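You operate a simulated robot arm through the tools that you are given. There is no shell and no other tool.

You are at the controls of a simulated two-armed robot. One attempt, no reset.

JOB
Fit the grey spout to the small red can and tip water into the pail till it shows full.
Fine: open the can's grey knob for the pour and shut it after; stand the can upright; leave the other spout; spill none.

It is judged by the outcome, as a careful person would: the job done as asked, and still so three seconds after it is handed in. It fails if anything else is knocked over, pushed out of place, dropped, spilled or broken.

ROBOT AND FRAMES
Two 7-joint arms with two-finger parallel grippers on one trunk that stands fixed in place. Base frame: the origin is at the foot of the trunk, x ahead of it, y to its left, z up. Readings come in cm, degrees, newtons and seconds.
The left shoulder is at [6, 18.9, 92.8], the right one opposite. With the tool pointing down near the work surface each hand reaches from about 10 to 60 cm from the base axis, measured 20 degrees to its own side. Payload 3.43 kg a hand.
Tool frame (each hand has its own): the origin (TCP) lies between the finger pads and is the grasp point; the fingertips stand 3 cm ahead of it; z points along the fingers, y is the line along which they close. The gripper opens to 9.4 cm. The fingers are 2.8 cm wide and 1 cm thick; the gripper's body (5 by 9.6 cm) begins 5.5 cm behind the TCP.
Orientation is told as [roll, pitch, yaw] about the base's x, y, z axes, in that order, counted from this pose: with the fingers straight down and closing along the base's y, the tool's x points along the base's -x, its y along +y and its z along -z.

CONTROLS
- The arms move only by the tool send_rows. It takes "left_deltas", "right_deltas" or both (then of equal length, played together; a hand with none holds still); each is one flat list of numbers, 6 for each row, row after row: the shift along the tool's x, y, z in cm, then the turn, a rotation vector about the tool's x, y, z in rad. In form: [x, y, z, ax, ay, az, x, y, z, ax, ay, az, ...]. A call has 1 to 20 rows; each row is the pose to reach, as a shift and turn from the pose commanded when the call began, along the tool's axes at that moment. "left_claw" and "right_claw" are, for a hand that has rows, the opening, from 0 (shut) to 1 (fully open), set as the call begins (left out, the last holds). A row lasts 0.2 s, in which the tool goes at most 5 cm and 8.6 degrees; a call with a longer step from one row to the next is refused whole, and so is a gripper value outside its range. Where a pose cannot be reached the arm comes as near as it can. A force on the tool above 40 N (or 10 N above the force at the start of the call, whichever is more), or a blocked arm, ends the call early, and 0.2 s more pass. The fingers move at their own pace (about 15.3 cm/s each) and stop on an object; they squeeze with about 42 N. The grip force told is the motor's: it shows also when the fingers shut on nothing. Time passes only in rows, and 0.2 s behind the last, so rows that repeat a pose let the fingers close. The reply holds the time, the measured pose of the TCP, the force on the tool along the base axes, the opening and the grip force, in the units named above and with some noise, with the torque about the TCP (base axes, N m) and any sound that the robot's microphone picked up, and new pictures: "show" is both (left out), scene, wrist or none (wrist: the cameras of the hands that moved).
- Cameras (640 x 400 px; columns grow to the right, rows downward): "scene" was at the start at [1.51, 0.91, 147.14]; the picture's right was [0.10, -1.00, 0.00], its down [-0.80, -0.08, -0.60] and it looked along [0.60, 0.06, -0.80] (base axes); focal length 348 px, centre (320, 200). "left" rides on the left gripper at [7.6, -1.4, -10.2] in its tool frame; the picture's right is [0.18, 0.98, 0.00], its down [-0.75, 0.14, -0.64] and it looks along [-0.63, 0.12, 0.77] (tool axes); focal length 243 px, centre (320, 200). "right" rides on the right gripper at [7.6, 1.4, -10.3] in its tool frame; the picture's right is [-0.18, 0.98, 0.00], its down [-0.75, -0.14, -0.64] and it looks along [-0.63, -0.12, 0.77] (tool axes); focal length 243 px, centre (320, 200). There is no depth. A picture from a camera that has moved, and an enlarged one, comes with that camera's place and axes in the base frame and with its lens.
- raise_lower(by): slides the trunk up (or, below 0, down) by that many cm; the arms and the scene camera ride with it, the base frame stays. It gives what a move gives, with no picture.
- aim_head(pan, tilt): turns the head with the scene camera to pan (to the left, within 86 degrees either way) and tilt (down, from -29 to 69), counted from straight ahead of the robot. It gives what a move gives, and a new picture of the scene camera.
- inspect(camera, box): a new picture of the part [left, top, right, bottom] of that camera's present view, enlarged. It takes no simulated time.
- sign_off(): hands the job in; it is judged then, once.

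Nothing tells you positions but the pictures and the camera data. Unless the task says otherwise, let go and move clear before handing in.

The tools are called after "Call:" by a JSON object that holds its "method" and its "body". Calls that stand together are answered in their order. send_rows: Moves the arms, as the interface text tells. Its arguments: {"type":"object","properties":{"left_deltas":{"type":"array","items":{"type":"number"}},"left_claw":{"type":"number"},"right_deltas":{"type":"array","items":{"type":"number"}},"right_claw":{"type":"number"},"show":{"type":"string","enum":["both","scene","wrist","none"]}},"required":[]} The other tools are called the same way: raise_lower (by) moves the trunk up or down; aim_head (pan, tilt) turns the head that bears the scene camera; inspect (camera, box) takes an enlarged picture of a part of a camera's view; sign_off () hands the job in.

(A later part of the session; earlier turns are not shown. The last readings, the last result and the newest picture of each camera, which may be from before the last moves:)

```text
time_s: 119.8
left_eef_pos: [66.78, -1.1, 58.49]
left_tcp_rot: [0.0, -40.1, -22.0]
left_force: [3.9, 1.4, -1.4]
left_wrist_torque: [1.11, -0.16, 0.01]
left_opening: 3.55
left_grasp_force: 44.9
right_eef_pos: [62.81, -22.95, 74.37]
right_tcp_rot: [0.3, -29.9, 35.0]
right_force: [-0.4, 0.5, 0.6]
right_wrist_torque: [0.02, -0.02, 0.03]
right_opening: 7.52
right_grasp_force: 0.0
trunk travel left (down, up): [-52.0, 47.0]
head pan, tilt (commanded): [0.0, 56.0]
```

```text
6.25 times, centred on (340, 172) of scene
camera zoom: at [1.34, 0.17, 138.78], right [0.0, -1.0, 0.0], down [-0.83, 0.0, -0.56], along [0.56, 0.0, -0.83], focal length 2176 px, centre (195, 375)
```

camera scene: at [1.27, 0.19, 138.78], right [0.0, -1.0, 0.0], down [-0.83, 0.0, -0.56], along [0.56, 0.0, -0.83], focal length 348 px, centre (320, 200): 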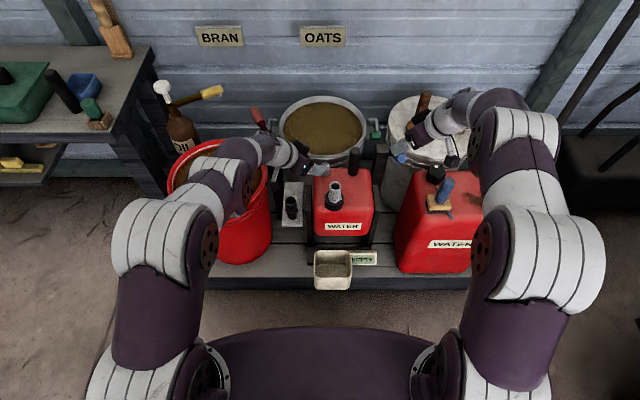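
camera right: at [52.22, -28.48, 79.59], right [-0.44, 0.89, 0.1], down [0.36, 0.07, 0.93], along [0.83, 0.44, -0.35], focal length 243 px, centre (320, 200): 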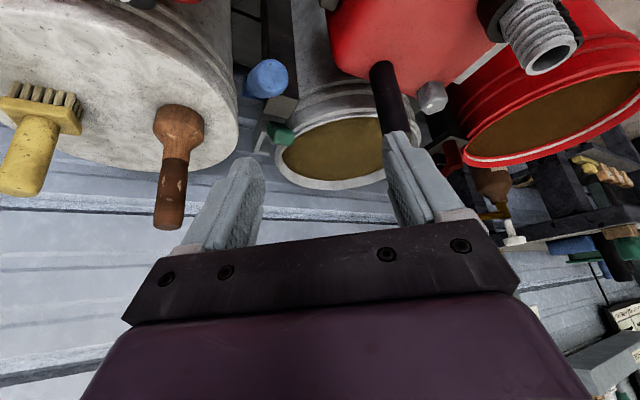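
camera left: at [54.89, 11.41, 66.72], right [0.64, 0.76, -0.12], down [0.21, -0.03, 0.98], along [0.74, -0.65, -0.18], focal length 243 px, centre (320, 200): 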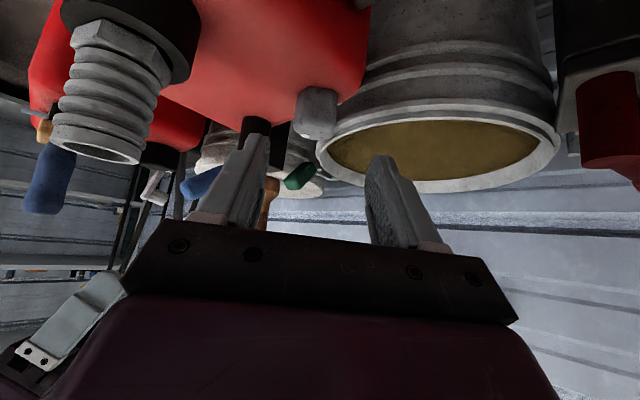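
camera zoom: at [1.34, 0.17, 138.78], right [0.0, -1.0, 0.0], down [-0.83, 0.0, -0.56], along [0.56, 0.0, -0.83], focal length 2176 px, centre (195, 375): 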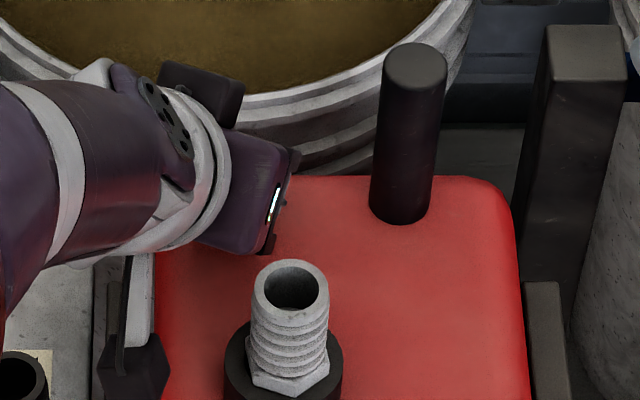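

The knob turned freely with the hand. I'll ratchet: open, swing back to yaw -48 around it, close and turn again.

Call:
{"method": "send_rows", "body": {"left_deltas": [0, 0, 0, 0, 0, 0, 0, 0, 0, 0, 0, 0], "left_claw": 0.65, "show": "none"}}

Call:
{"method": "send_rows", "body": {"left_deltas": [-0.006, 0.146, 0.005, 0.0729, 0, 0.0869, -0.025, 0.289, 0.021, 0.1459, 0, 0.1738, -0.057, 0.429, 0.047, 0.2188, 0, 0.2607, -0.1, 0.564, 0.084, 0.2918, 0, 0.3476, -0.1, 0.564, 0.084, 0.2918, 0, 0.3476], "show": "none"}}

Call:
{"method": "inspect", "body": {"camera": "left", "box": [220, 40, 400, 240]}}

Call:
{"method": "inspect", "body": {"camera": "scene", "box": [300, 140, 380, 204]}}

```text
time_s: 120.4
left_eef_pos: [66.75, -1.1, 58.53]
left_tcp_rot: [-0.1, -40.1, -22.1]
left_force: [0.2, 0.5, -0.3]
left_wrist_torque: [0.0, 0.0, 0.0]
left_opening: 6.1
left_grasp_force: 0.1
right_eef_pos: [62.66, -22.96, 74.32]
right_tcp_rot: [0.3, -29.8, 35.0]
right_force: [-0.3, 0.5, 0.5]
right_wrist_torque: [-0.01, 0.01, 0.01]
right_opening: 7.53
right_grasp_force: 0.1
trunk travel left (down, up): [-52.0, 47.0]
head pan, tilt (commanded): [0.0, 56.0]
```

```text
time_s: 121.6
left_eef_pos: [67.26, -0.62, 58.37]
left_tcp_rot: [0.0, -40.1, -48.1]
left_force: [-0.6, 0.7, -0.8]
left_wrist_torque: [0.0, -0.02, 0.06]
left_opening: 6.11
left_grasp_force: 0.1
right_eef_pos: [62.7, -22.89, 74.38]
right_tcp_rot: [0.3, -29.7, 35.0]
right_force: [-0.8, 0.8, -0.2]
right_wrist_torque: [-0.03, 0.0, 0.0]
right_opening: 7.53
right_grasp_force: 0.0
trunk travel left (down, up): [-52.0, 47.0]
head pan, tilt (commanded): [0.0, 56.0]
```

```text
2.00 times, centred on (310, 140) of left
camera zoom: at [57.64, 7.73, 61.43], right [0.64, 0.76, -0.12], down [0.21, -0.03, 0.98], along [0.74, -0.65, -0.18], focal length 485 px, centre (340, 320)
```

zoom: 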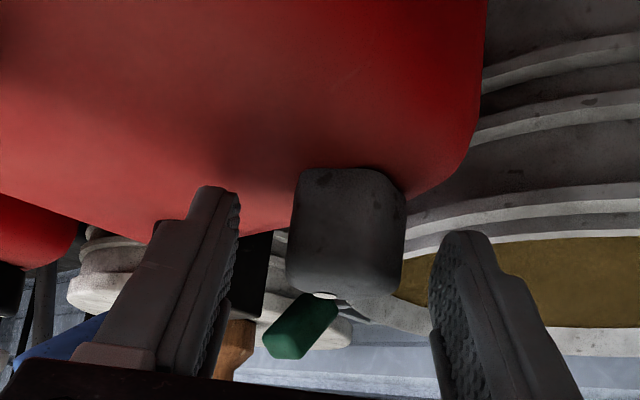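

```text
6.25 times, centred on (340, 172) of scene
camera zoom: at [1.25, 0.19, 138.78], right [0.0, -1.0, 0.0], down [-0.83, 0.0, -0.56], along [0.56, 0.0, -0.83], focal length 2176 px, centre (195, 375)
```

zoom: 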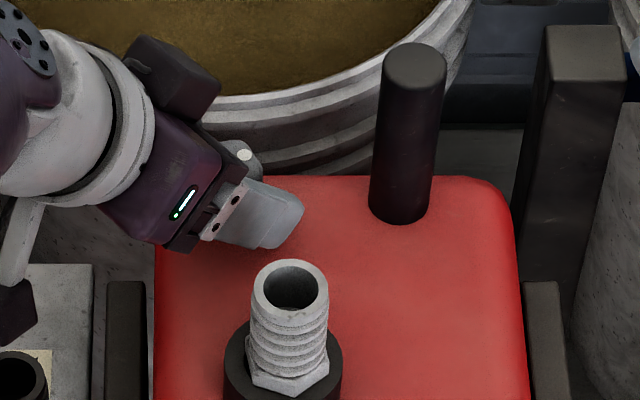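

The dot moved counter-clockwise, so the knob holds its new angle. Second stroke.

Call:
{"method": "send_rows", "body": {"left_deltas": [0, 0, 0, 0, 0, 0, 0, 0, 0, 0, 0, 0, 0, 0, 0, 0, 0, 0], "left_claw": 0, "show": "none"}}

Call:
{"method": "send_rows", "body": {"left_deltas": [-0.006, -0.146, 0.005, -0.0729, 0, -0.0869, -0.025, -0.289, 0.021, -0.1459, 0, -0.1738, -0.057, -0.429, 0.047, -0.2188, 0, -0.2607, -0.1, -0.564, 0.084, -0.2918, 0, -0.3476], "show": "none"}}

Call:
{"method": "send_rows", "body": {"left_deltas": [0, 0, 0, 0, 0, 0, 0, 0, 0, 0, 0, 0], "left_claw": 0.65, "show": "none"}}

Call:
{"method": "send_rows", "body": {"left_deltas": [-0.006, 0.146, 0.005, 0.0729, 0, 0.0869, -0.025, 0.289, 0.021, 0.1459, 0, 0.1738, -0.057, 0.429, 0.047, 0.2188, 0, 0.2607, -0.1, 0.564, 0.084, 0.2918, 0, 0.3476, -0.1, 0.564, 0.084, 0.2918, 0, 0.3476], "show": "none"}}

Call:
{"method": "inspect", "body": {"camera": "left", "box": [220, 40, 400, 240]}}

Call:
{"method": "inspect", "body": {"camera": "scene", "box": [300, 140, 380, 204]}}

```text
time_s: 122.4
left_eef_pos: [67.15, -0.56, 58.44]
left_tcp_rot: [0.0, -40.0, -48.2]
left_force: [1.7, 2.7, 0.0]
left_wrist_torque: [0.31, -0.21, 0.03]
left_opening: 3.55
left_grasp_force: 45.0
right_eef_pos: [62.82, -22.95, 74.35]
right_tcp_rot: [0.2, -29.8, 34.9]
right_force: [0.1, -0.8, -0.2]
right_wrist_torque: [0.01, -0.01, 0.02]
right_opening: 7.51
right_grasp_force: 0.1
trunk travel left (down, up): [-52.0, 47.0]
head pan, tilt (commanded): [0.0, 56.0]
```

```text
time_s: 123.4
left_eef_pos: [66.95, -1.05, 58.55]
left_tcp_rot: [-0.1, -40.1, -22.1]
left_force: [2.3, 1.7, 1.1]
left_wrist_torque: [0.47, 0.15, 0.05]
left_opening: 3.53
left_grasp_force: 45.2
right_eef_pos: [62.78, -22.98, 74.26]
right_tcp_rot: [0.2, -29.8, 35.0]
right_force: [0.7, 0.0, 0.5]
right_wrist_torque: [0.01, -0.01, 0.02]
right_opening: 7.52
right_grasp_force: 0.0
trunk travel left (down, up): [-52.0, 47.0]
head pan, tilt (commanded): [0.0, 56.0]
```

```text
time_s: 124.0
left_eef_pos: [66.86, -1.0, 58.47]
left_tcp_rot: [0.0, -40.1, -22.2]
left_force: [-0.5, 1.0, 0.1]
left_wrist_torque: [-0.02, 0.01, -0.03]
left_opening: 6.1
left_grasp_force: 0.0
right_eef_pos: [62.69, -22.99, 74.36]
right_tcp_rot: [0.4, -29.8, 35.1]
right_force: [1.0, -0.7, 0.5]
right_wrist_torque: [-0.04, 0.0, -0.01]
right_opening: 7.52
right_grasp_force: 0.0
trunk travel left (down, up): [-52.0, 47.0]
head pan, tilt (commanded): [0.0, 56.0]
```

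```text
time_s: 125.2
left_eef_pos: [67.1, -0.44, 58.48]
left_tcp_rot: [0.0, -40.1, -48.3]
left_force: [-0.1, 0.6, -0.4]
left_wrist_torque: [0.01, 0.02, 0.01]
left_opening: 6.12
left_grasp_force: 0.1
right_eef_pos: [62.75, -22.99, 74.37]
right_tcp_rot: [0.3, -29.8, 35.0]
right_force: [0.1, -0.2, -0.2]
right_wrist_torque: [-0.02, 0.01, -0.01]
right_opening: 7.53
right_grasp_force: 0.0
trunk travel left (down, up): [-52.0, 47.0]
head pan, tilt (commanded): [0.0, 56.0]
```

```text
2.00 times, centred on (310, 140) of left
camera zoom: at [57.62, 7.85, 61.45], right [0.64, 0.76, -0.12], down [0.21, -0.03, 0.98], along [0.74, -0.65, -0.18], focal length 485 px, centre (340, 320)
```

zoom: 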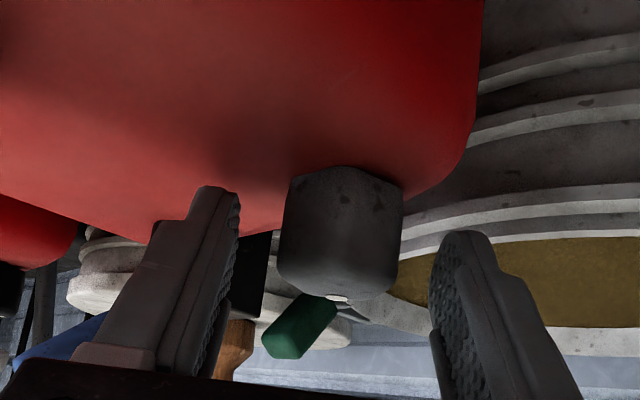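

```text
6.25 times, centred on (340, 172) of scene
camera zoom: at [1.25, 0.18, 138.78], right [0.0, -1.0, 0.0], down [-0.83, 0.0, -0.56], along [0.56, 0.0, -0.83], focal length 2176 px, centre (195, 375)
```

zoom: 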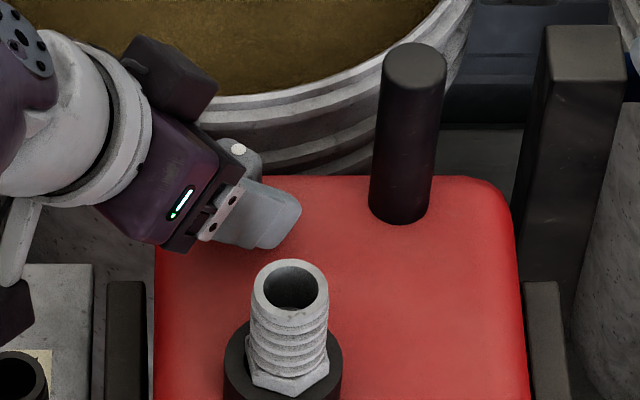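

About 52° turned so far, with no sound or stop. Third stroke.

Call:
{"method": "send_rows", "body": {"left_deltas": [0, 0, 0, 0, 0, 0, 0, 0, 0, 0, 0, 0, 0, 0, 0, 0, 0, 0], "left_claw": 0, "show": "none"}}

Call:
{"method": "send_rows", "body": {"left_deltas": [-0.006, -0.146, 0.005, -0.0729, 0, -0.0869, -0.025, -0.289, 0.021, -0.1459, 0, -0.1738, -0.057, -0.429, 0.047, -0.2188, 0, -0.2607, -0.1, -0.564, 0.084, -0.2918, 0, -0.3476], "show": "none"}}

Call:
{"method": "send_rows", "body": {"left_deltas": [0, 0, 0, 0, 0, 0, 0, 0, 0, 0, 0, 0], "left_claw": 0.65, "show": "none"}}

Call:
{"method": "send_rows", "body": {"left_deltas": [-0.006, 0.146, 0.005, 0.0729, 0, 0.0869, -0.025, 0.289, 0.021, 0.1459, 0, 0.1738, -0.057, 0.429, 0.047, 0.2188, 0, 0.2607, -0.1, 0.564, 0.084, 0.2918, 0, 0.3476, -0.1, 0.564, 0.084, 0.2918, 0, 0.3476], "show": "none"}}

Call:
{"method": "inspect", "body": {"camera": "left", "box": [220, 40, 400, 240]}}

Call:
{"method": "inspect", "body": {"camera": "scene", "box": [300, 140, 380, 204]}}

```text
time_s: 126.0
left_eef_pos: [67.06, -0.45, 58.55]
left_tcp_rot: [-0.1, -40.1, -48.3]
left_force: [-0.8, 0.2, -0.9]
left_wrist_torque: [-0.12, -0.07, -0.01]
left_opening: 3.5
left_grasp_force: 44.7
right_eef_pos: [62.77, -22.93, 74.37]
right_tcp_rot: [0.3, -29.8, 35.0]
right_force: [-0.3, -0.1, 0.5]
right_wrist_torque: [0.05, -0.01, -0.01]
right_opening: 7.5
right_grasp_force: 0.0
trunk travel left (down, up): [-52.0, 47.0]
head pan, tilt (commanded): [0.0, 56.0]
```

```text
time_s: 127.0
left_eef_pos: [66.75, -1.05, 58.45]
left_tcp_rot: [0.0, -40.0, -22.1]
left_force: [-0.6, -0.8, -1.7]
left_wrist_torque: [0.9, 0.32, -0.03]
left_opening: 3.53
left_grasp_force: 45.0
right_eef_pos: [62.74, -23.05, 74.28]
right_tcp_rot: [0.2, -29.9, 35.1]
right_force: [-0.6, -0.3, -0.3]
right_wrist_torque: [0.01, 0.0, -0.03]
right_opening: 7.5
right_grasp_force: 0.1
trunk travel left (down, up): [-52.0, 47.0]
head pan, tilt (commanded): [0.0, 56.0]
```

```text
time_s: 127.6
left_eef_pos: [66.76, -0.93, 58.49]
left_tcp_rot: [0.0, -40.1, -22.1]
left_force: [-0.2, 0.7, -0.5]
left_wrist_torque: [0.0, -0.01, 0.03]
left_opening: 6.13
left_grasp_force: 0.1
right_eef_pos: [62.74, -23.08, 74.4]
right_tcp_rot: [0.3, -29.8, 35.1]
right_force: [-0.9, -0.1, -0.3]
right_wrist_torque: [0.01, 0.01, -0.02]
right_opening: 7.52
right_grasp_force: 0.1
trunk travel left (down, up): [-52.0, 47.0]
head pan, tilt (commanded): [0.0, 56.0]
```

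```text
time_s: 128.8
left_eef_pos: [67.19, -0.52, 58.44]
left_tcp_rot: [0.0, -40.1, -48.2]
left_force: [0.3, 0.4, 0.0]
left_wrist_torque: [-0.02, 0.01, -0.03]
left_opening: 6.11
left_grasp_force: 0.0
right_eef_pos: [62.73, -23.09, 74.34]
right_tcp_rot: [0.3, -29.8, 34.9]
right_force: [0.2, 0.4, 0.1]
right_wrist_torque: [0.0, -0.01, -0.01]
right_opening: 7.51
right_grasp_force: 0.1
trunk travel left (down, up): [-52.0, 47.0]
head pan, tilt (commanded): [0.0, 56.0]
```

```text
2.00 times, centred on (310, 140) of left
camera zoom: at [57.71, 7.78, 61.4], right [0.64, 0.76, -0.12], down [0.21, -0.03, 0.98], along [0.74, -0.65, -0.18], focal length 485 px, centre (340, 320)
```

zoom: 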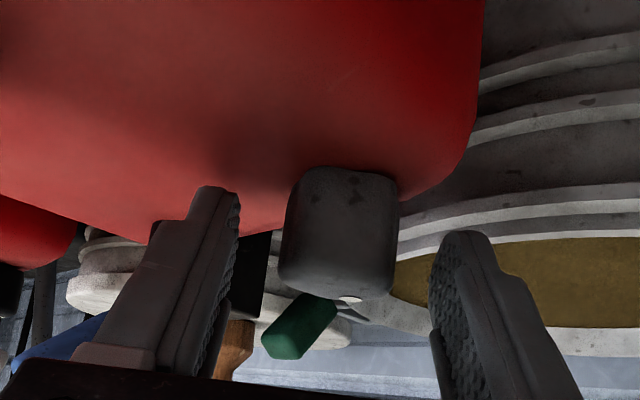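

```text
6.25 times, centred on (340, 172) of scene
camera zoom: at [1.24, 0.18, 138.78], right [0.0, -1.0, 0.0], down [-0.83, 0.0, -0.56], along [0.56, 0.0, -0.83], focal length 2176 px, centre (195, 375)
```

zoom: 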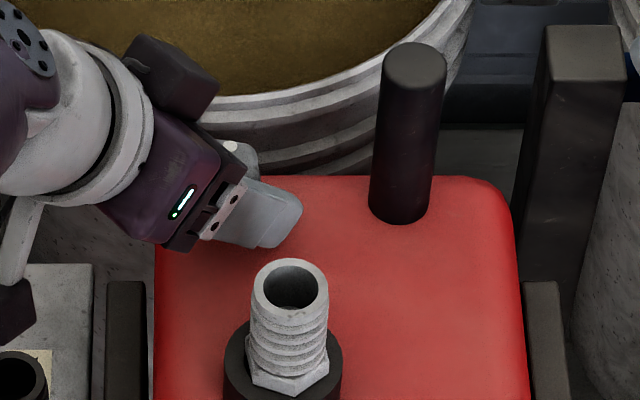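

About 78° now. Fourth stroke, to pass 90°; I'll watch for a stop.

Call:
{"method": "send_rows", "body": {"left_deltas": [0, 0, 0, 0, 0, 0, 0, 0, 0, 0, 0, 0, 0, 0, 0, 0, 0, 0], "left_claw": 0, "show": "none"}}

Call:
{"method": "send_rows", "body": {"left_deltas": [-0.006, -0.146, 0.005, -0.0729, 0, -0.0869, -0.025, -0.289, 0.021, -0.1459, 0, -0.1738, -0.057, -0.429, 0.047, -0.2188, 0, -0.2607, -0.1, -0.564, 0.084, -0.2918, 0, -0.3476], "show": "none"}}

Call:
{"method": "inspect", "body": {"camera": "left", "box": [220, 40, 400, 240]}}

Call:
{"method": "inspect", "body": {"camera": "scene", "box": [300, 140, 380, 204]}}

```text
time_s: 129.6
left_eef_pos: [67.17, -0.52, 58.42]
left_tcp_rot: [0.0, -40.1, -48.0]
left_force: [-2.4, -0.6, -0.7]
left_wrist_torque: [-0.25, 0.04, 0.02]
left_opening: 3.52
left_grasp_force: 45.1
right_eef_pos: [62.64, -22.97, 74.44]
right_tcp_rot: [0.3, -29.8, 35.0]
right_force: [0.5, 0.0, 0.4]
right_wrist_torque: [0.01, 0.01, 0.01]
right_opening: 7.52
right_grasp_force: 0.1
trunk travel left (down, up): [-52.0, 47.0]
head pan, tilt (commanded): [0.0, 56.0]
```

```text
time_s: 130.6
left_eef_pos: [66.87, -1.05, 58.4]
left_tcp_rot: [0.1, -40.1, -22.1]
left_force: [-0.2, 0.3, -0.5]
left_wrist_torque: [0.64, 0.06, -0.56]
left_opening: 3.55
left_grasp_force: 44.9
right_eef_pos: [62.76, -23.06, 74.29]
right_tcp_rot: [0.4, -29.9, 35.0]
right_force: [-0.5, 0.4, -0.1]
right_wrist_torque: [-0.02, -0.01, 0.02]
right_opening: 7.53
right_grasp_force: 0.1
trunk travel left (down, up): [-52.0, 47.0]
head pan, tilt (commanded): [0.0, 56.0]
```

```text
2.00 times, centred on (310, 140) of left
camera zoom: at [54.66, 2.33, 61.4], right [0.24, 0.96, -0.12], down [0.2, 0.07, 0.98], along [0.95, -0.26, -0.18], focal length 485 px, centre (340, 320)
```

zoom: 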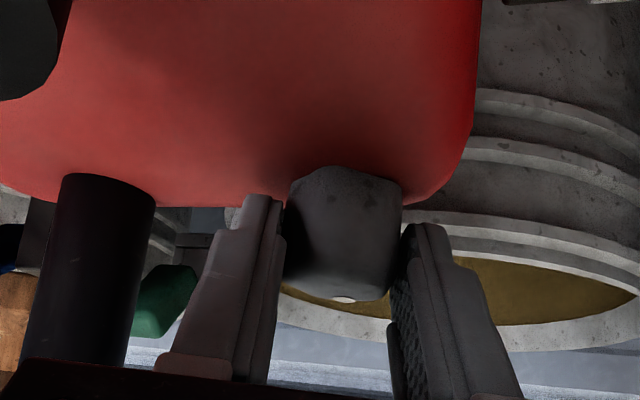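

```text
6.25 times, centred on (340, 172) of scene
camera zoom: at [1.27, 0.16, 138.77], right [0.0, -1.0, 0.0], down [-0.83, 0.0, -0.56], along [0.56, 0.0, -0.83], focal length 2176 px, centre (195, 375)
```

zoom: 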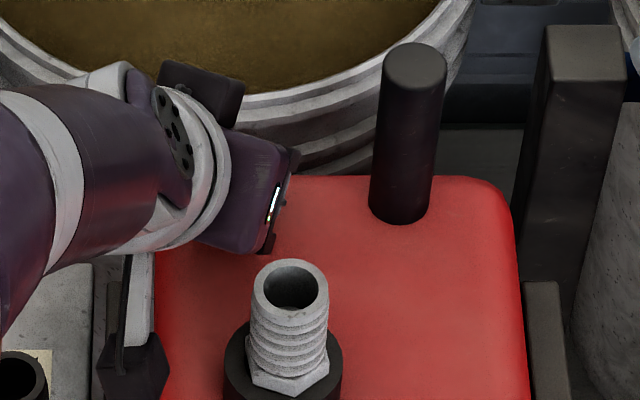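

The torque shows the knob has hit its stop after roughly 90° counter-clockwise, so the vent is open. I'll release it, back off and study the cradle for its pivot.

Call:
{"method": "send_rows", "body": {"left_deltas": [0, 0, 0, 0, 0, 0, 0, 0, 0, 0, 0, 0], "left_claw": 0.65, "show": "none"}}

Call:
{"method": "send_rows", "body": {"left_deltas": [0, 0, -2.5, 0, 0, 0, 0, 0, -5, 0, 0, 0, 0, 0, -7.5, 0, 0, 0, 0, 3, -9, 0, 0, 0, 0, 6, -10, 0, 0, 0, 0, 9, -11, 0, 0, 0, 0, 12, -12, 0, 0, 0], "show": "both"}}

Call:
{"method": "inspect", "body": {"camera": "scene", "box": [300, 140, 400, 220]}}

Call:
{"method": "inspect", "body": {"camera": "scene", "box": [300, 200, 400, 300]}}

```text
time_s: 131.2
left_eef_pos: [66.89, -0.95, 58.47]
left_tcp_rot: [-0.1, -40.1, -22.1]
left_force: [0.5, -0.3, 0.0]
left_wrist_torque: [-0.02, -0.02, 0.02]
left_opening: 6.14
left_grasp_force: 0.0
right_eef_pos: [62.77, -22.94, 74.36]
right_tcp_rot: [0.3, -29.8, 35.1]
right_force: [-0.4, 0.3, -0.9]
right_wrist_torque: [0.03, -0.04, -0.02]
right_opening: 7.52
right_grasp_force: 0.1
trunk travel left (down, up): [-52.0, 47.0]
head pan, tilt (commanded): [0.0, 56.0]
```

```text
time_s: 132.8
left_eef_pos: [64.26, 12.96, 67.51]
left_tcp_rot: [-0.1, -40.1, -22.1]
left_force: [1.0, -0.1, -0.4]
left_wrist_torque: [0.0, -0.04, 0.0]
left_opening: 6.09
left_grasp_force: 0.0
right_eef_pos: [62.78, -23.0, 74.39]
right_tcp_rot: [0.3, -29.8, 35.0]
right_force: [0.2, -0.2, 0.6]
right_wrist_torque: [0.01, -0.01, -0.01]
right_opening: 7.54
right_grasp_force: 0.1
trunk travel left (down, up): [-52.0, 47.0]
head pan, tilt (commanded): [0.0, 56.0]
camera scene: at [1.25, 0.24, 138.78], right [0.0, -1.0, 0.0], down [-0.83, 0.0, -0.56], along [0.56, 0.0, -0.83], focal length 348 px, centre (320, 200)
camera left: at [52.08, 16.42, 70.47], right [0.24, 0.96, -0.12], down [0.2, 0.07, 0.98], along [0.95, -0.26, -0.18], focal length 243 px, centre (320, 200)
```

scene: 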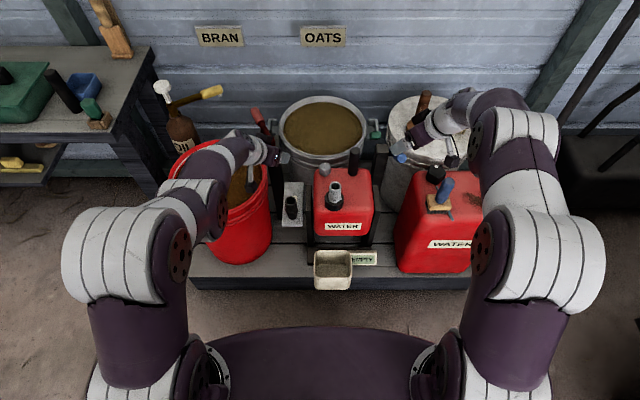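
left: 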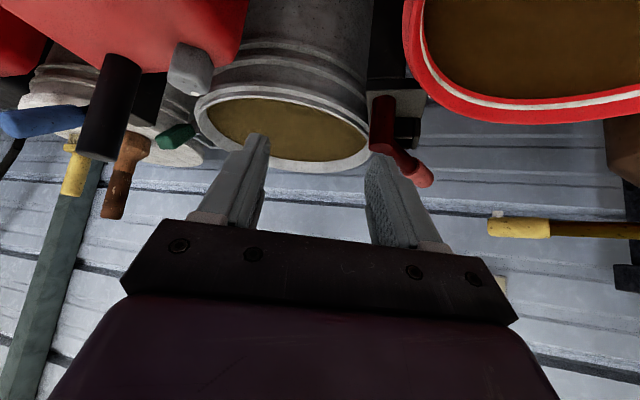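

```text
5.00 times, centred on (350, 180) of scene
camera zoom: at [1.25, 0.24, 138.78], right [0.0, -1.0, 0.0], down [-0.83, 0.0, -0.56], along [0.56, 0.0, -0.83], focal length 1740 px, centre (170, 300)
```

zoom: 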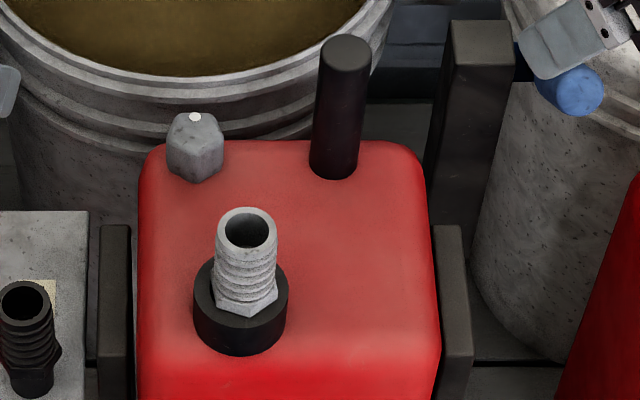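

```text
4.00 times, centred on (350, 250) of scene
camera zoom: at [1.25, 0.24, 138.78], right [0.0, -1.0, 0.0], down [-0.83, 0.0, -0.56], along [0.56, 0.0, -0.83], focal length 1392 px, centre (200, 0)
```

zoom: 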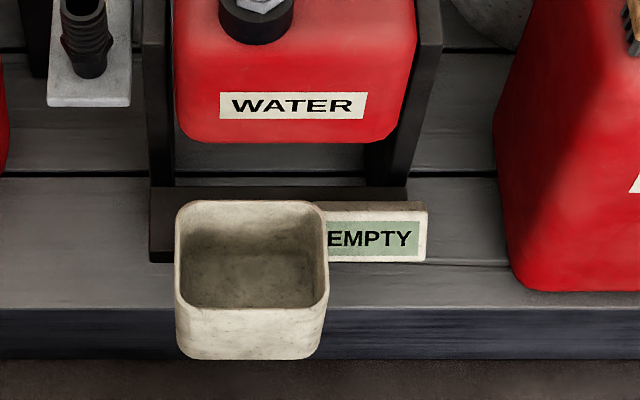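

The dot now points to the back (+x), 90° from where it started. The can hangs between side plates, roughly 40 to 55 cm high, so I take the pivot near (62, 47.6). Now I'll bring the right hand to the handle at yaw 15° for the tip.

Call:
{"method": "send_rows", "body": {"right_deltas": [-1.06, 2.38, 1.74, 0.0436, 0, 0.0756, -2.12, 4.76, 3.48, 0.0873, 0, 0.1512, -3.18, 7.14, 5.21, 0.1309, 0, 0.2267, -4.24, 9.52, 6.95, 0.1745, 0, 0.3023, -4.24, 9.52, 6.95, 0.1745, 0, 0.3023], "right_claw": 0.7, "show": "wrist"}}

Call:
{"method": "inspect", "body": {"camera": "right", "box": [200, 0, 440, 240]}}

```text
time_s: 134.0
left_eef_pos: [64.2, 12.97, 67.54]
left_tcp_rot: [-0.1, -40.0, -22.2]
left_force: [0.0, 0.8, 0.3]
left_wrist_torque: [0.0, 0.04, 0.0]
left_opening: 6.1
left_grasp_force: 0.1
right_eef_pos: [63.35, -11.18, 70.55]
right_tcp_rot: [0.2, -29.8, 15.1]
right_force: [-0.8, 0.3, -0.3]
right_wrist_torque: [0.0, 0.0, 0.02]
right_opening: 6.61
right_grasp_force: 0.1
trunk travel left (down, up): [-52.0, 47.0]
head pan, tilt (commanded): [0.0, 56.0]
camera right: at [51.49, -12.67, 75.81], right [-0.1, 0.99, 0.09], down [0.36, -0.05, 0.93], along [0.93, 0.13, -0.35], focal length 243 px, centre (320, 200)
```

right: 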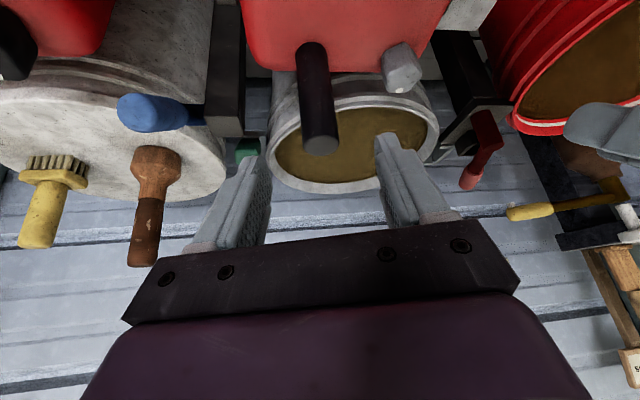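

```text
1.67 times, centred on (320, 120) of right
camera zoom: at [51.49, -12.67, 75.81], right [-0.1, 0.99, 0.09], down [0.36, -0.05, 0.93], along [0.93, 0.13, -0.35], focal length 404 px, centre (320, 333)
```

zoom: 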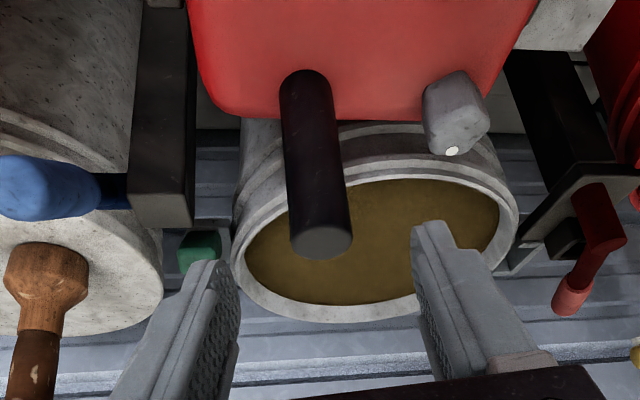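

The handle is centred for the right hand. Advance 11 cm and close.

Call:
{"method": "send_rows", "body": {"right_deltas": [0, 0, 2.75, 0, 0, 0, 0, 0, 5.5, 0, 0, 0, 0, 0, 8.25, 0, 0, 0, 0, 0, 11, 0, 0, 0, 0, 0, 11, 0, 0, 0], "show": "none"}}

Call:
{"method": "send_rows", "body": {"right_deltas": [0, 0, 0, 0, 0, 0, 0, 0, 0, 0, 0, 0, 0, 0, 0, 0, 0, 0], "right_claw": 0, "show": "wrist"}}

Call:
{"method": "inspect", "body": {"camera": "scene", "box": [300, 140, 400, 220]}}

```text
time_s: 135.2
left_eef_pos: [64.18, 12.93, 67.54]
left_tcp_rot: [0.0, -40.1, -22.1]
left_force: [-0.4, -0.1, -0.7]
left_wrist_torque: [0.02, 0.02, -0.02]
left_opening: 6.12
left_grasp_force: 0.0
right_eef_pos: [68.48, -9.7, 60.97]
right_tcp_rot: [0.1, -29.8, 15.0]
right_force: [0.5, -0.4, 0.8]
right_wrist_torque: [-0.01, 0.03, -0.02]
right_opening: 6.6
right_grasp_force: 0.0
trunk travel left (down, up): [-52.0, 47.0]
head pan, tilt (commanded): [0.0, 56.0]
```

```text
time_s: 136.0
left_eef_pos: [64.3, 12.9, 67.47]
left_tcp_rot: [-0.1, -40.2, -22.1]
left_force: [0.7, 0.0, 0.0]
left_wrist_torque: [-0.02, 0.0, 0.0]
left_opening: 6.11
left_grasp_force: 0.1
right_eef_pos: [68.55, -9.8, 61.0]
right_tcp_rot: [0.2, -29.6, 15.1]
right_force: [3.3, -8.4, -2.8]
right_wrist_torque: [-1.58, -0.57, 0.13]
right_opening: 3.32
right_grasp_force: 44.7
trunk travel left (down, up): [-52.0, 47.0]
head pan, tilt (commanded): [0.0, 56.0]
camera right: at [56.78, -11.38, 66.28], right [-0.1, 0.99, 0.09], down [0.36, -0.05, 0.93], along [0.93, 0.13, -0.35], focal length 243 px, centre (320, 200)
```

right: 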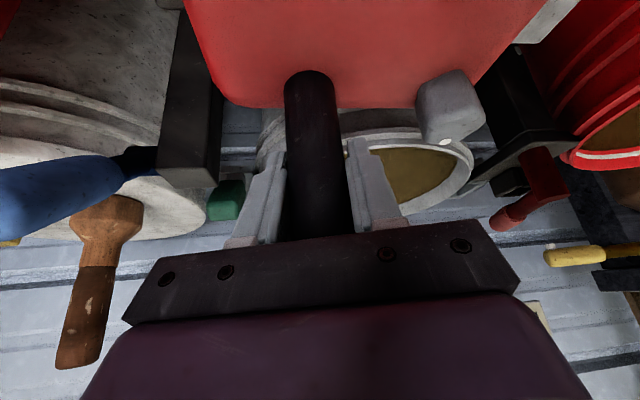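

```text
5.00 times, centred on (350, 180) of scene
camera zoom: at [1.31, 0.13, 138.77], right [0.0, -1.0, 0.0], down [-0.83, 0.0, -0.56], along [0.56, 0.0, -0.83], focal length 1740 px, centre (170, 300)
```

zoom: 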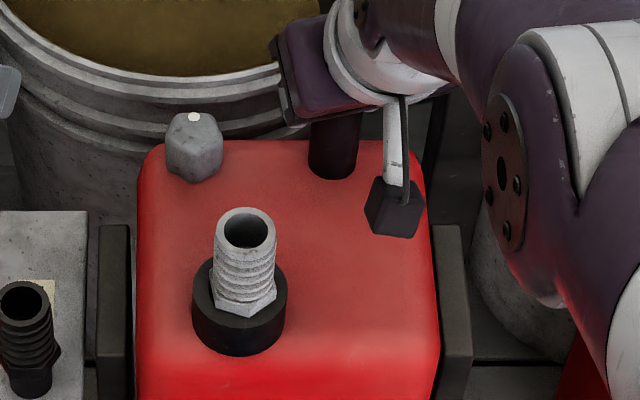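

The right hand holds the handle with its camera well clear of the spout. I'll place the left hand for a side view of the spout and pail during the pour.

Call:
{"method": "send_rows", "body": {"left_deltas": [1.307, -1.222, -0.88, 0.0848, 0, 0.101, 2.613, -2.444, -1.76, 0.1696, 0, 0.202, 3.92, -3.667, -2.64, 0.2544, 0, 0.303, 5.227, -4.889, -3.52, 0.3392, 0, 0.404, 6.533, -6.111, -4.4, 0.424, 0, 0.505, 7.84, -7.333, -5.28, 0.5088, 0, 0.606, 9.147, -8.556, -6.16, 0.5936, 0, 0.707, 10.453, -9.778, -7.04, 0.6784, 0, 0.808, 11.76, -11, -7.92, 0.7632, 0, 0.909], "show": "none"}}

Call:
{"method": "send_rows", "body": {"left_deltas": [0, 0, 0, 0, 0.0873, 0, 0, 0, 0, 0, 0.1745, 0, 0, 0, 0, 0, 0.1745, 0], "show": "wrist"}}

```text
time_s: 138.0
left_eef_pos: [47.03, 7.98, 66.2]
left_tcp_rot: [0.0, -39.9, -90.3]
left_force: [-0.2, -0.2, -0.4]
left_wrist_torque: [0.03, 0.01, -0.01]
left_opening: 6.1
left_grasp_force: 0.1
right_eef_pos: [68.55, -9.85, 61.0]
right_tcp_rot: [0.3, -29.7, 15.0]
right_force: [4.5, -15.6, -1.4]
right_wrist_torque: [-1.37, -0.53, 0.25]
right_opening: 3.35
right_grasp_force: 44.6
trunk travel left (down, up): [-52.0, 47.0]
head pan, tilt (commanded): [0.0, 56.0]
```

```text
time_s: 138.8
left_eef_pos: [47.02, 8.03, 66.13]
left_tcp_rot: [0.0, -29.9, -90.2]
left_force: [-0.2, -0.2, 0.0]
left_wrist_torque: [-0.01, 0.0, 0.0]
left_opening: 6.11
left_grasp_force: 0.1
right_eef_pos: [68.5, -9.8, 61.07]
right_tcp_rot: [0.3, -29.6, 14.9]
right_force: [4.0, -16.1, -0.5]
right_wrist_torque: [-1.36, -0.54, 0.17]
right_opening: 3.35
right_grasp_force: 44.7
trunk travel left (down, up): [-52.0, 47.0]
head pan, tilt (commanded): [0.0, 56.0]
camera left: at [45.48, 19.77, 71.28], right [0.98, 0.16, -0.09], down [0.14, -0.33, 0.93], along [0.12, -0.93, -0.35], focal length 243 px, centre (320, 200)
```

left: 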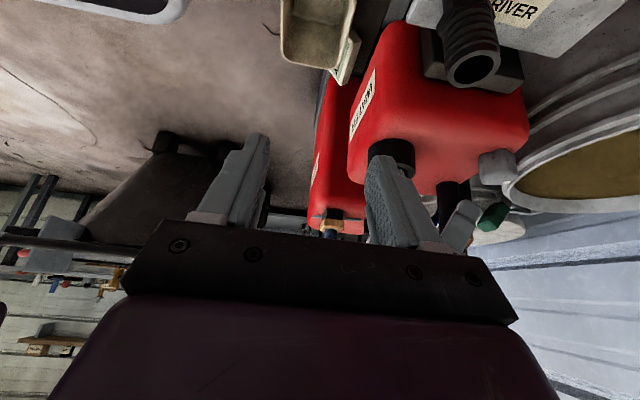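

The left finger hides the spout in this view, so I'll shift that hand 5 cm in +x. I'll also relieve the right hand's 16 N side load by moving it 0.3 cm in -y.

Call:
{"method": "send_rows", "body": {"left_deltas": [0, 2.5, 0, 0, 0, 0, 0, 5, 0, 0, 0, 0], "right_deltas": [0.034, -0.145, -0.02, 0, 0, 0, 0.067, -0.29, -0.039, 0, 0, 0], "show": "wrist"}}

Call:
{"method": "inspect", "body": {"camera": "left", "box": [200, 0, 460, 200]}}

```text
time_s: 139.4
left_eef_pos: [52.06, 8.1, 66.23]
left_tcp_rot: [0.0, -30.1, -90.1]
left_force: [0.2, -0.1, 0.0]
left_wrist_torque: [-0.01, 0.01, 0.0]
left_opening: 6.09
left_grasp_force: 0.0
right_eef_pos: [68.41, -9.85, 61.11]
right_tcp_rot: [0.3, -29.8, 15.0]
right_force: [4.6, -3.0, -0.8]
right_wrist_torque: [-1.17, -0.2, -0.16]
right_opening: 3.35
right_grasp_force: 45.2
trunk travel left (down, up): [-52.0, 47.0]
head pan, tilt (commanded): [0.0, 56.0]
camera right: at [56.77, -11.4, 66.29], right [-0.1, 0.99, 0.1], down [0.36, -0.05, 0.93], along [0.93, 0.13, -0.35], focal length 243 px, centre (320, 200)
camera left: at [50.5, 19.91, 71.26], right [0.98, 0.16, -0.09], down [0.14, -0.33, 0.93], along [0.12, -0.93, -0.35], focal length 243 px, centre (320, 200)
```

right: 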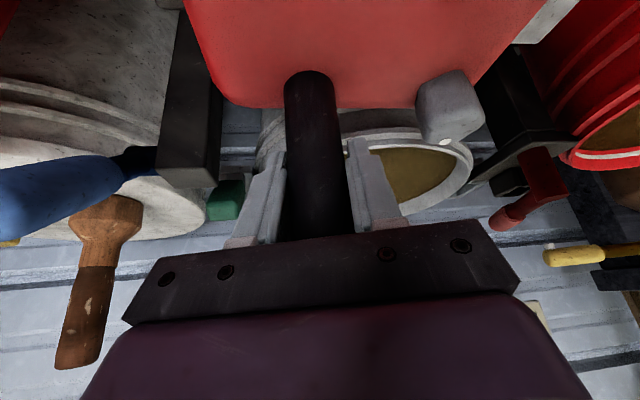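
left: 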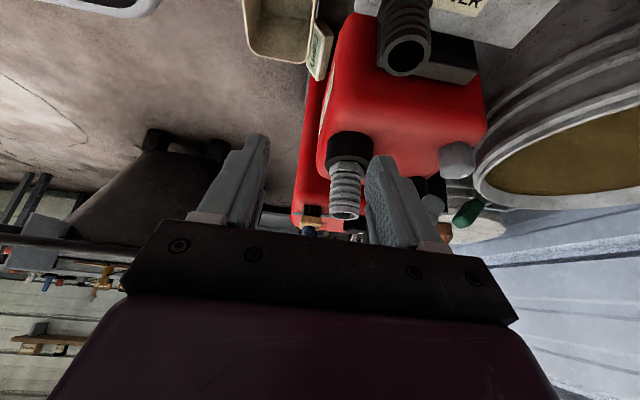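

```text
2.00 times, centred on (330, 100) of left
camera zoom: at [50.5, 19.91, 71.26], right [0.98, 0.16, -0.09], down [0.14, -0.33, 0.93], along [0.12, -0.93, -0.35], focal length 485 px, centre (300, 400)
```

zoom: 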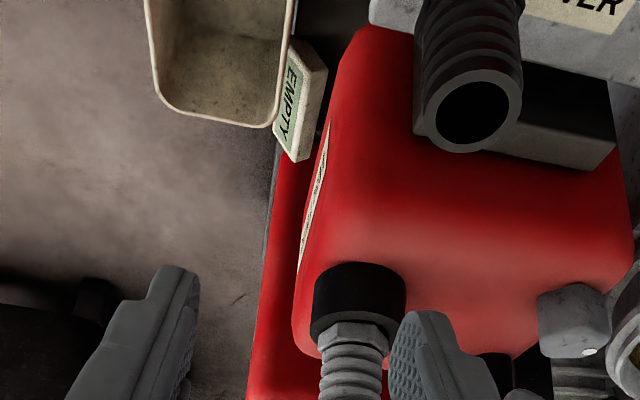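

Good side view of the spout, pail and sign, and the right hand's load is small. First small tip of about 5° along the estimated arc to check the pivot.

Call:
{"method": "send_rows", "body": {"right_deltas": [0.246, 0.103, -0.34, 0, 0, 0, 0.492, 0.205, -0.681, 0, 0, 0, 0.738, 0.308, -1.021, 0, 0, 0], "show": "none"}}

Call:
{"method": "inspect", "body": {"camera": "left", "box": [200, 0, 460, 200]}}

Call:
{"method": "inspect", "body": {"camera": "scene", "box": [290, 140, 410, 290]}}

```text
time_s: 140.2
left_eef_pos: [52.03, 8.23, 66.08]
left_tcp_rot: [0.0, -30.1, -90.1]
left_force: [-0.1, 0.2, 0.3]
left_wrist_torque: [-0.04, 0.0, 0.0]
left_opening: 6.11
left_grasp_force: 0.0
right_eef_pos: [67.24, -9.84, 61.48]
right_tcp_rot: [0.3, -29.5, 14.9]
right_force: [9.0, 8.7, -5.5]
right_wrist_torque: [-0.55, -1.13, -0.36]
right_opening: 3.38
right_grasp_force: 45.2
trunk travel left (down, up): [-52.0, 47.0]
head pan, tilt (commanded): [0.0, 56.0]
```

```text
2.00 times, centred on (330, 100) of left
camera zoom: at [50.56, 19.92, 71.21], right [0.98, 0.16, -0.09], down [0.14, -0.33, 0.93], along [0.12, -0.93, -0.35], focal length 485 px, centre (300, 400)
```

zoom: 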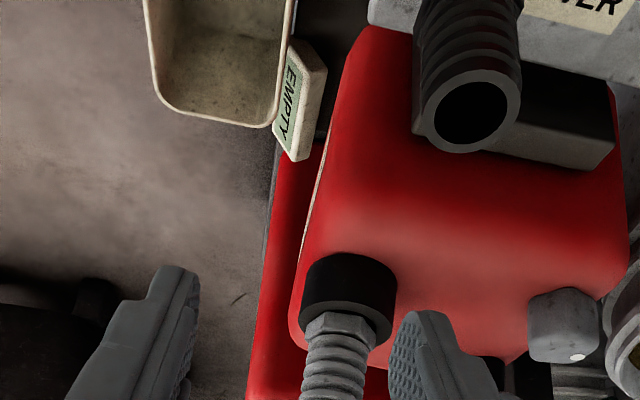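

```text
2.67 times, centred on (350, 215) of scene
camera zoom: at [1.44, 0.3, 138.77], right [0.0, -1.0, 0.0], down [-0.83, 0.0, -0.56], along [0.56, 0.0, -0.83], focal length 928 px, centre (240, 160)
```

zoom: 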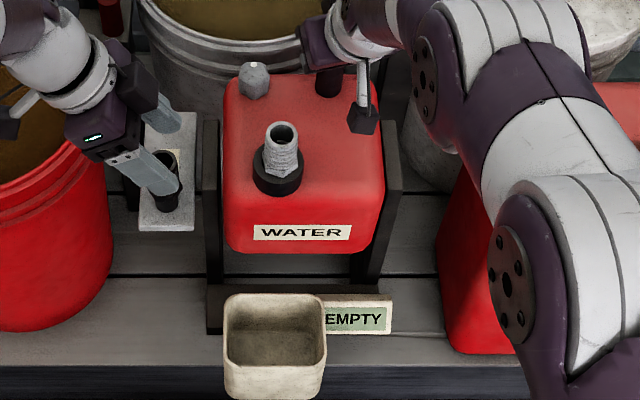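

It tips easily with light force, so the pivot estimate is good. Continuing to about 15°.

Call:
{"method": "send_rows", "body": {"right_deltas": [0.43, 0.16, -0.455, 0, 0, 0, 0.851, 0.319, -0.907, 0, 0, 0, 1.32, 0.48, -1.317, 0, 0, 0, 1.791, 0.647, -1.727, 0, 0, 0], "show": "none"}}

Call:
{"method": "inspect", "body": {"camera": "left", "box": [200, 0, 460, 200]}}

Call:
{"method": "inspect", "body": {"camera": "scene", "box": [290, 140, 410, 290]}}

```text
time_s: 141.2
left_eef_pos: [52.08, 8.03, 66.1]
left_tcp_rot: [-0.1, -30.1, -90.0]
left_force: [0.3, -0.6, -0.4]
left_wrist_torque: [-0.03, -0.03, 0.0]
left_opening: 6.12
left_grasp_force: 0.1
right_eef_pos: [64.9, -9.92, 62.06]
right_tcp_rot: [0.1, -29.7, 15.1]
right_force: [15.7, 10.0, -13.6]
right_wrist_torque: [-2.84, -2.3, -0.3]
right_opening: 3.48
right_grasp_force: 44.9
trunk travel left (down, up): [-52.0, 47.0]
head pan, tilt (commanded): [0.0, 56.0]
```

```text
2.00 times, centred on (330, 100) of left
camera zoom: at [50.65, 19.9, 71.14], right [0.98, 0.16, -0.09], down [0.14, -0.33, 0.93], along [0.12, -0.93, -0.35], focal length 485 px, centre (300, 400)
```

zoom: 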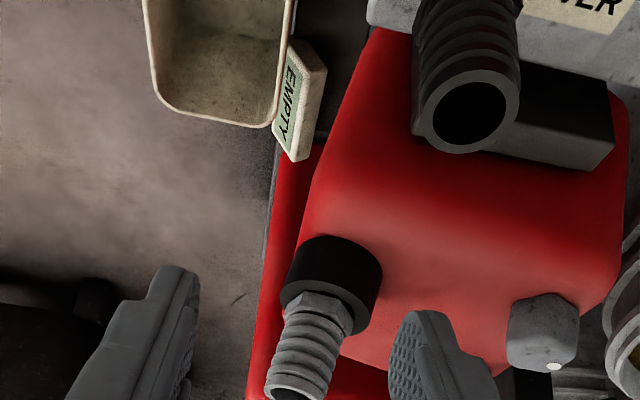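

```text
2.67 times, centred on (350, 215) of scene
camera zoom: at [1.59, 0.34, 138.77], right [0.0, -1.0, 0.0], down [-0.83, 0.0, -0.56], along [0.56, 0.0, -0.83], focal length 928 px, centre (240, 160)
```

zoom: 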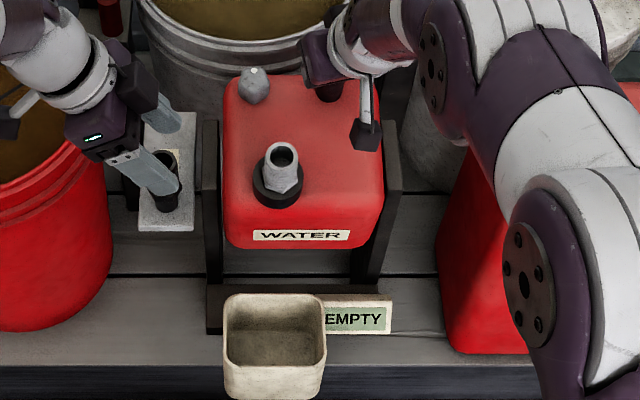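

Loads are building because the gripper isn't rotating with the handle. I'll rotate the right hand by the same 15° about the base y axis to catch up, with a small z and y correction.

Call:
{"method": "send_rows", "body": {"right_deltas": [0.026, 0.032, 0.062, 0.0196, -0.0843, -0.0113, 0.052, 0.065, 0.124, 0.0391, -0.1686, -0.0226, 0.078, 0.097, 0.186, 0.0587, -0.2529, -0.0339, 0.078, 0.097, 0.186, 0.0587, -0.2529, -0.0339], "show": "none"}}

Call:
{"method": "inspect", "body": {"camera": "left", "box": [200, 0, 460, 200]}}

```text
time_s: 142.2
left_eef_pos: [51.85, 8.02, 66.35]
left_tcp_rot: [0.3, -30.1, -90.3]
left_force: [0.0, -0.8, 0.1]
left_wrist_torque: [0.0, -0.04, 0.0]
left_opening: 6.09
left_grasp_force: 0.0
right_eef_pos: [64.63, -9.81, 62.26]
right_tcp_rot: [-5.2, -44.5, 18.2]
right_force: [-6.6, -2.5, 15.1]
right_wrist_torque: [-0.13, 0.93, -0.27]
right_opening: 3.32
right_grasp_force: 44.8
trunk travel left (down, up): [-52.0, 47.0]
head pan, tilt (commanded): [0.0, 56.0]
```

```text
2.00 times, centred on (330, 100) of left
camera zoom: at [50.36, 19.82, 71.42], right [0.98, 0.16, -0.09], down [0.14, -0.33, 0.93], along [0.12, -0.93, -0.35], focal length 485 px, centre (300, 400)
```

zoom: 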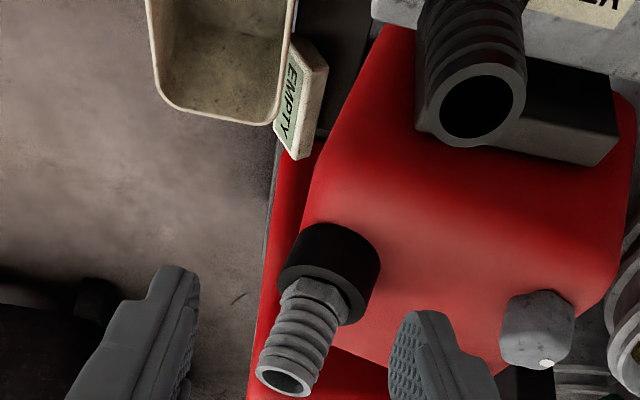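

Torque is relieved and the spout follows nicely, staying seated. Continuing along the arc to about 30° with the hand rotating along.

Call:
{"method": "send_rows", "body": {"right_deltas": [0.363, 0.222, -1.011, 0.0137, -0.059, -0.0079, 1.005, 0.471, -1.752, 0.0274, -0.118, -0.0158, 1.607, 0.698, -2.396, 0.041, -0.177, -0.0237, 2.245, 0.928, -3.003, 0.0547, -0.236, -0.0316], "show": "none"}}

Call:
{"method": "inspect", "body": {"camera": "left", "box": [200, 0, 460, 200]}}

Call:
{"method": "inspect", "body": {"camera": "scene", "box": [290, 140, 410, 290]}}

```text
time_s: 143.0
left_eef_pos: [51.87, 8.09, 66.21]
left_tcp_rot: [0.1, -30.1, -90.1]
left_force: [0.6, 0.9, 0.1]
left_wrist_torque: [-0.03, 0.04, -0.03]
left_opening: 6.1
left_grasp_force: 0.1
right_eef_pos: [63.89, -9.89, 62.24]
right_tcp_rot: [-4.4, -46.5, 18.7]
right_force: [-1.6, -19.9, 4.9]
right_wrist_torque: [-0.48, 0.01, -0.91]
right_opening: 3.37
right_grasp_force: 44.8
right hand out of reach, approached as far as the arm can: row 1, 2, 3
trunk travel left (down, up): [-52.0, 47.0]
head pan, tilt (commanded): [0.0, 56.0]
stopped in row 3 (right hand): the force on the tool passed its limit at 48 N (the readings are from after the stop); the commanded pose is now the measured one
```

```text
2.00 times, centred on (330, 100) of left
camera zoom: at [50.37, 19.87, 71.32], right [0.98, 0.16, -0.09], down [0.14, -0.33, 0.93], along [0.12, -0.93, -0.35], focal length 485 px, centre (300, 400)
```

zoom: 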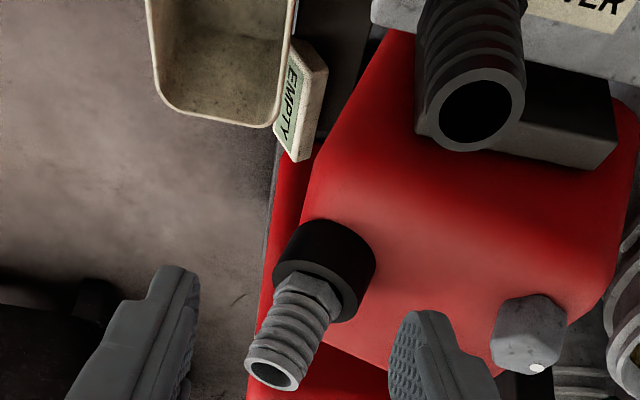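

```text
2.67 times, centred on (350, 215) of scene
camera zoom: at [1.17, 0.04, 138.76], right [0.0, -1.0, 0.0], down [-0.83, 0.0, -0.56], along [0.56, 0.0, -0.83], focal length 928 px, centre (240, 160)
```

zoom: 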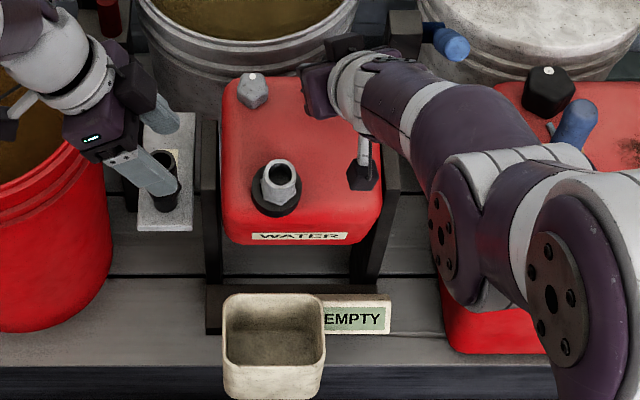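

The right wrist can't pitch further at this yaw, so the motion stopped at about 19° of tip; nothing moved badly and the spout is still seated. I'll turn the hand around the handle to yaw 0 and relieve the side load.

Call:
{"method": "send_rows", "body": {"right_deltas": [0.03, -0.13, -0.02, 0.053, 0.0058, 0.0749, 0.06, -0.26, -0.04, 0.1061, 0.0115, 0.1497, 0.088, -0.385, -0.064, 0.1591, 0.0173, 0.2246, 0.088, -0.385, -0.064, 0.1591, 0.0173, 0.2246], "show": "none"}}

Call:
{"method": "inspect", "body": {"camera": "left", "box": [200, 0, 460, 200]}}

Call:
{"method": "inspect", "body": {"camera": "scene", "box": [290, 140, 410, 290]}}

```text
time_s: 144.0
left_eef_pos: [51.96, 8.05, 66.29]
left_tcp_rot: [0.0, -30.1, -90.2]
left_force: [-0.2, 0.9, -0.2]
left_wrist_torque: [0.0, -0.02, 0.01]
left_opening: 6.1
left_grasp_force: 0.1
right_eef_pos: [63.91, -9.98, 62.33]
right_tcp_rot: [0.1, -46.1, 0.0]
right_force: [7.1, -17.0, 3.0]
right_wrist_torque: [0.3, -0.45, 0.4]
right_opening: 3.42
right_grasp_force: 44.5
trunk travel left (down, up): [-52.0, 47.0]
head pan, tilt (commanded): [0.0, 56.0]
```

```text
2.00 times, centred on (330, 100) of left
camera zoom: at [50.45, 19.83, 71.32], right [0.98, 0.16, -0.09], down [0.14, -0.33, 0.93], along [0.12, -0.93, -0.35], focal length 485 px, centre (300, 400)
```

zoom: 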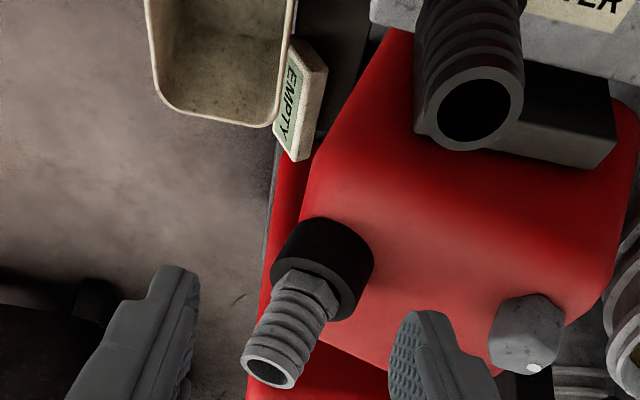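

```text
2.67 times, centred on (350, 215) of scene
camera zoom: at [1.27, 0.01, 138.78], right [0.0, -1.0, 0.0], down [-0.83, 0.0, -0.56], along [0.56, 0.0, -0.83], focal length 928 px, centre (240, 160)
```

zoom: 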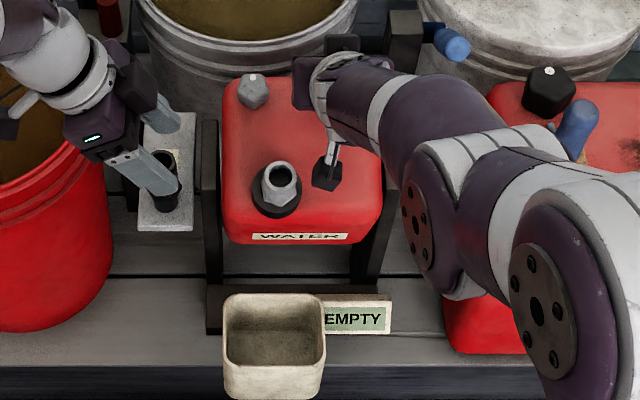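

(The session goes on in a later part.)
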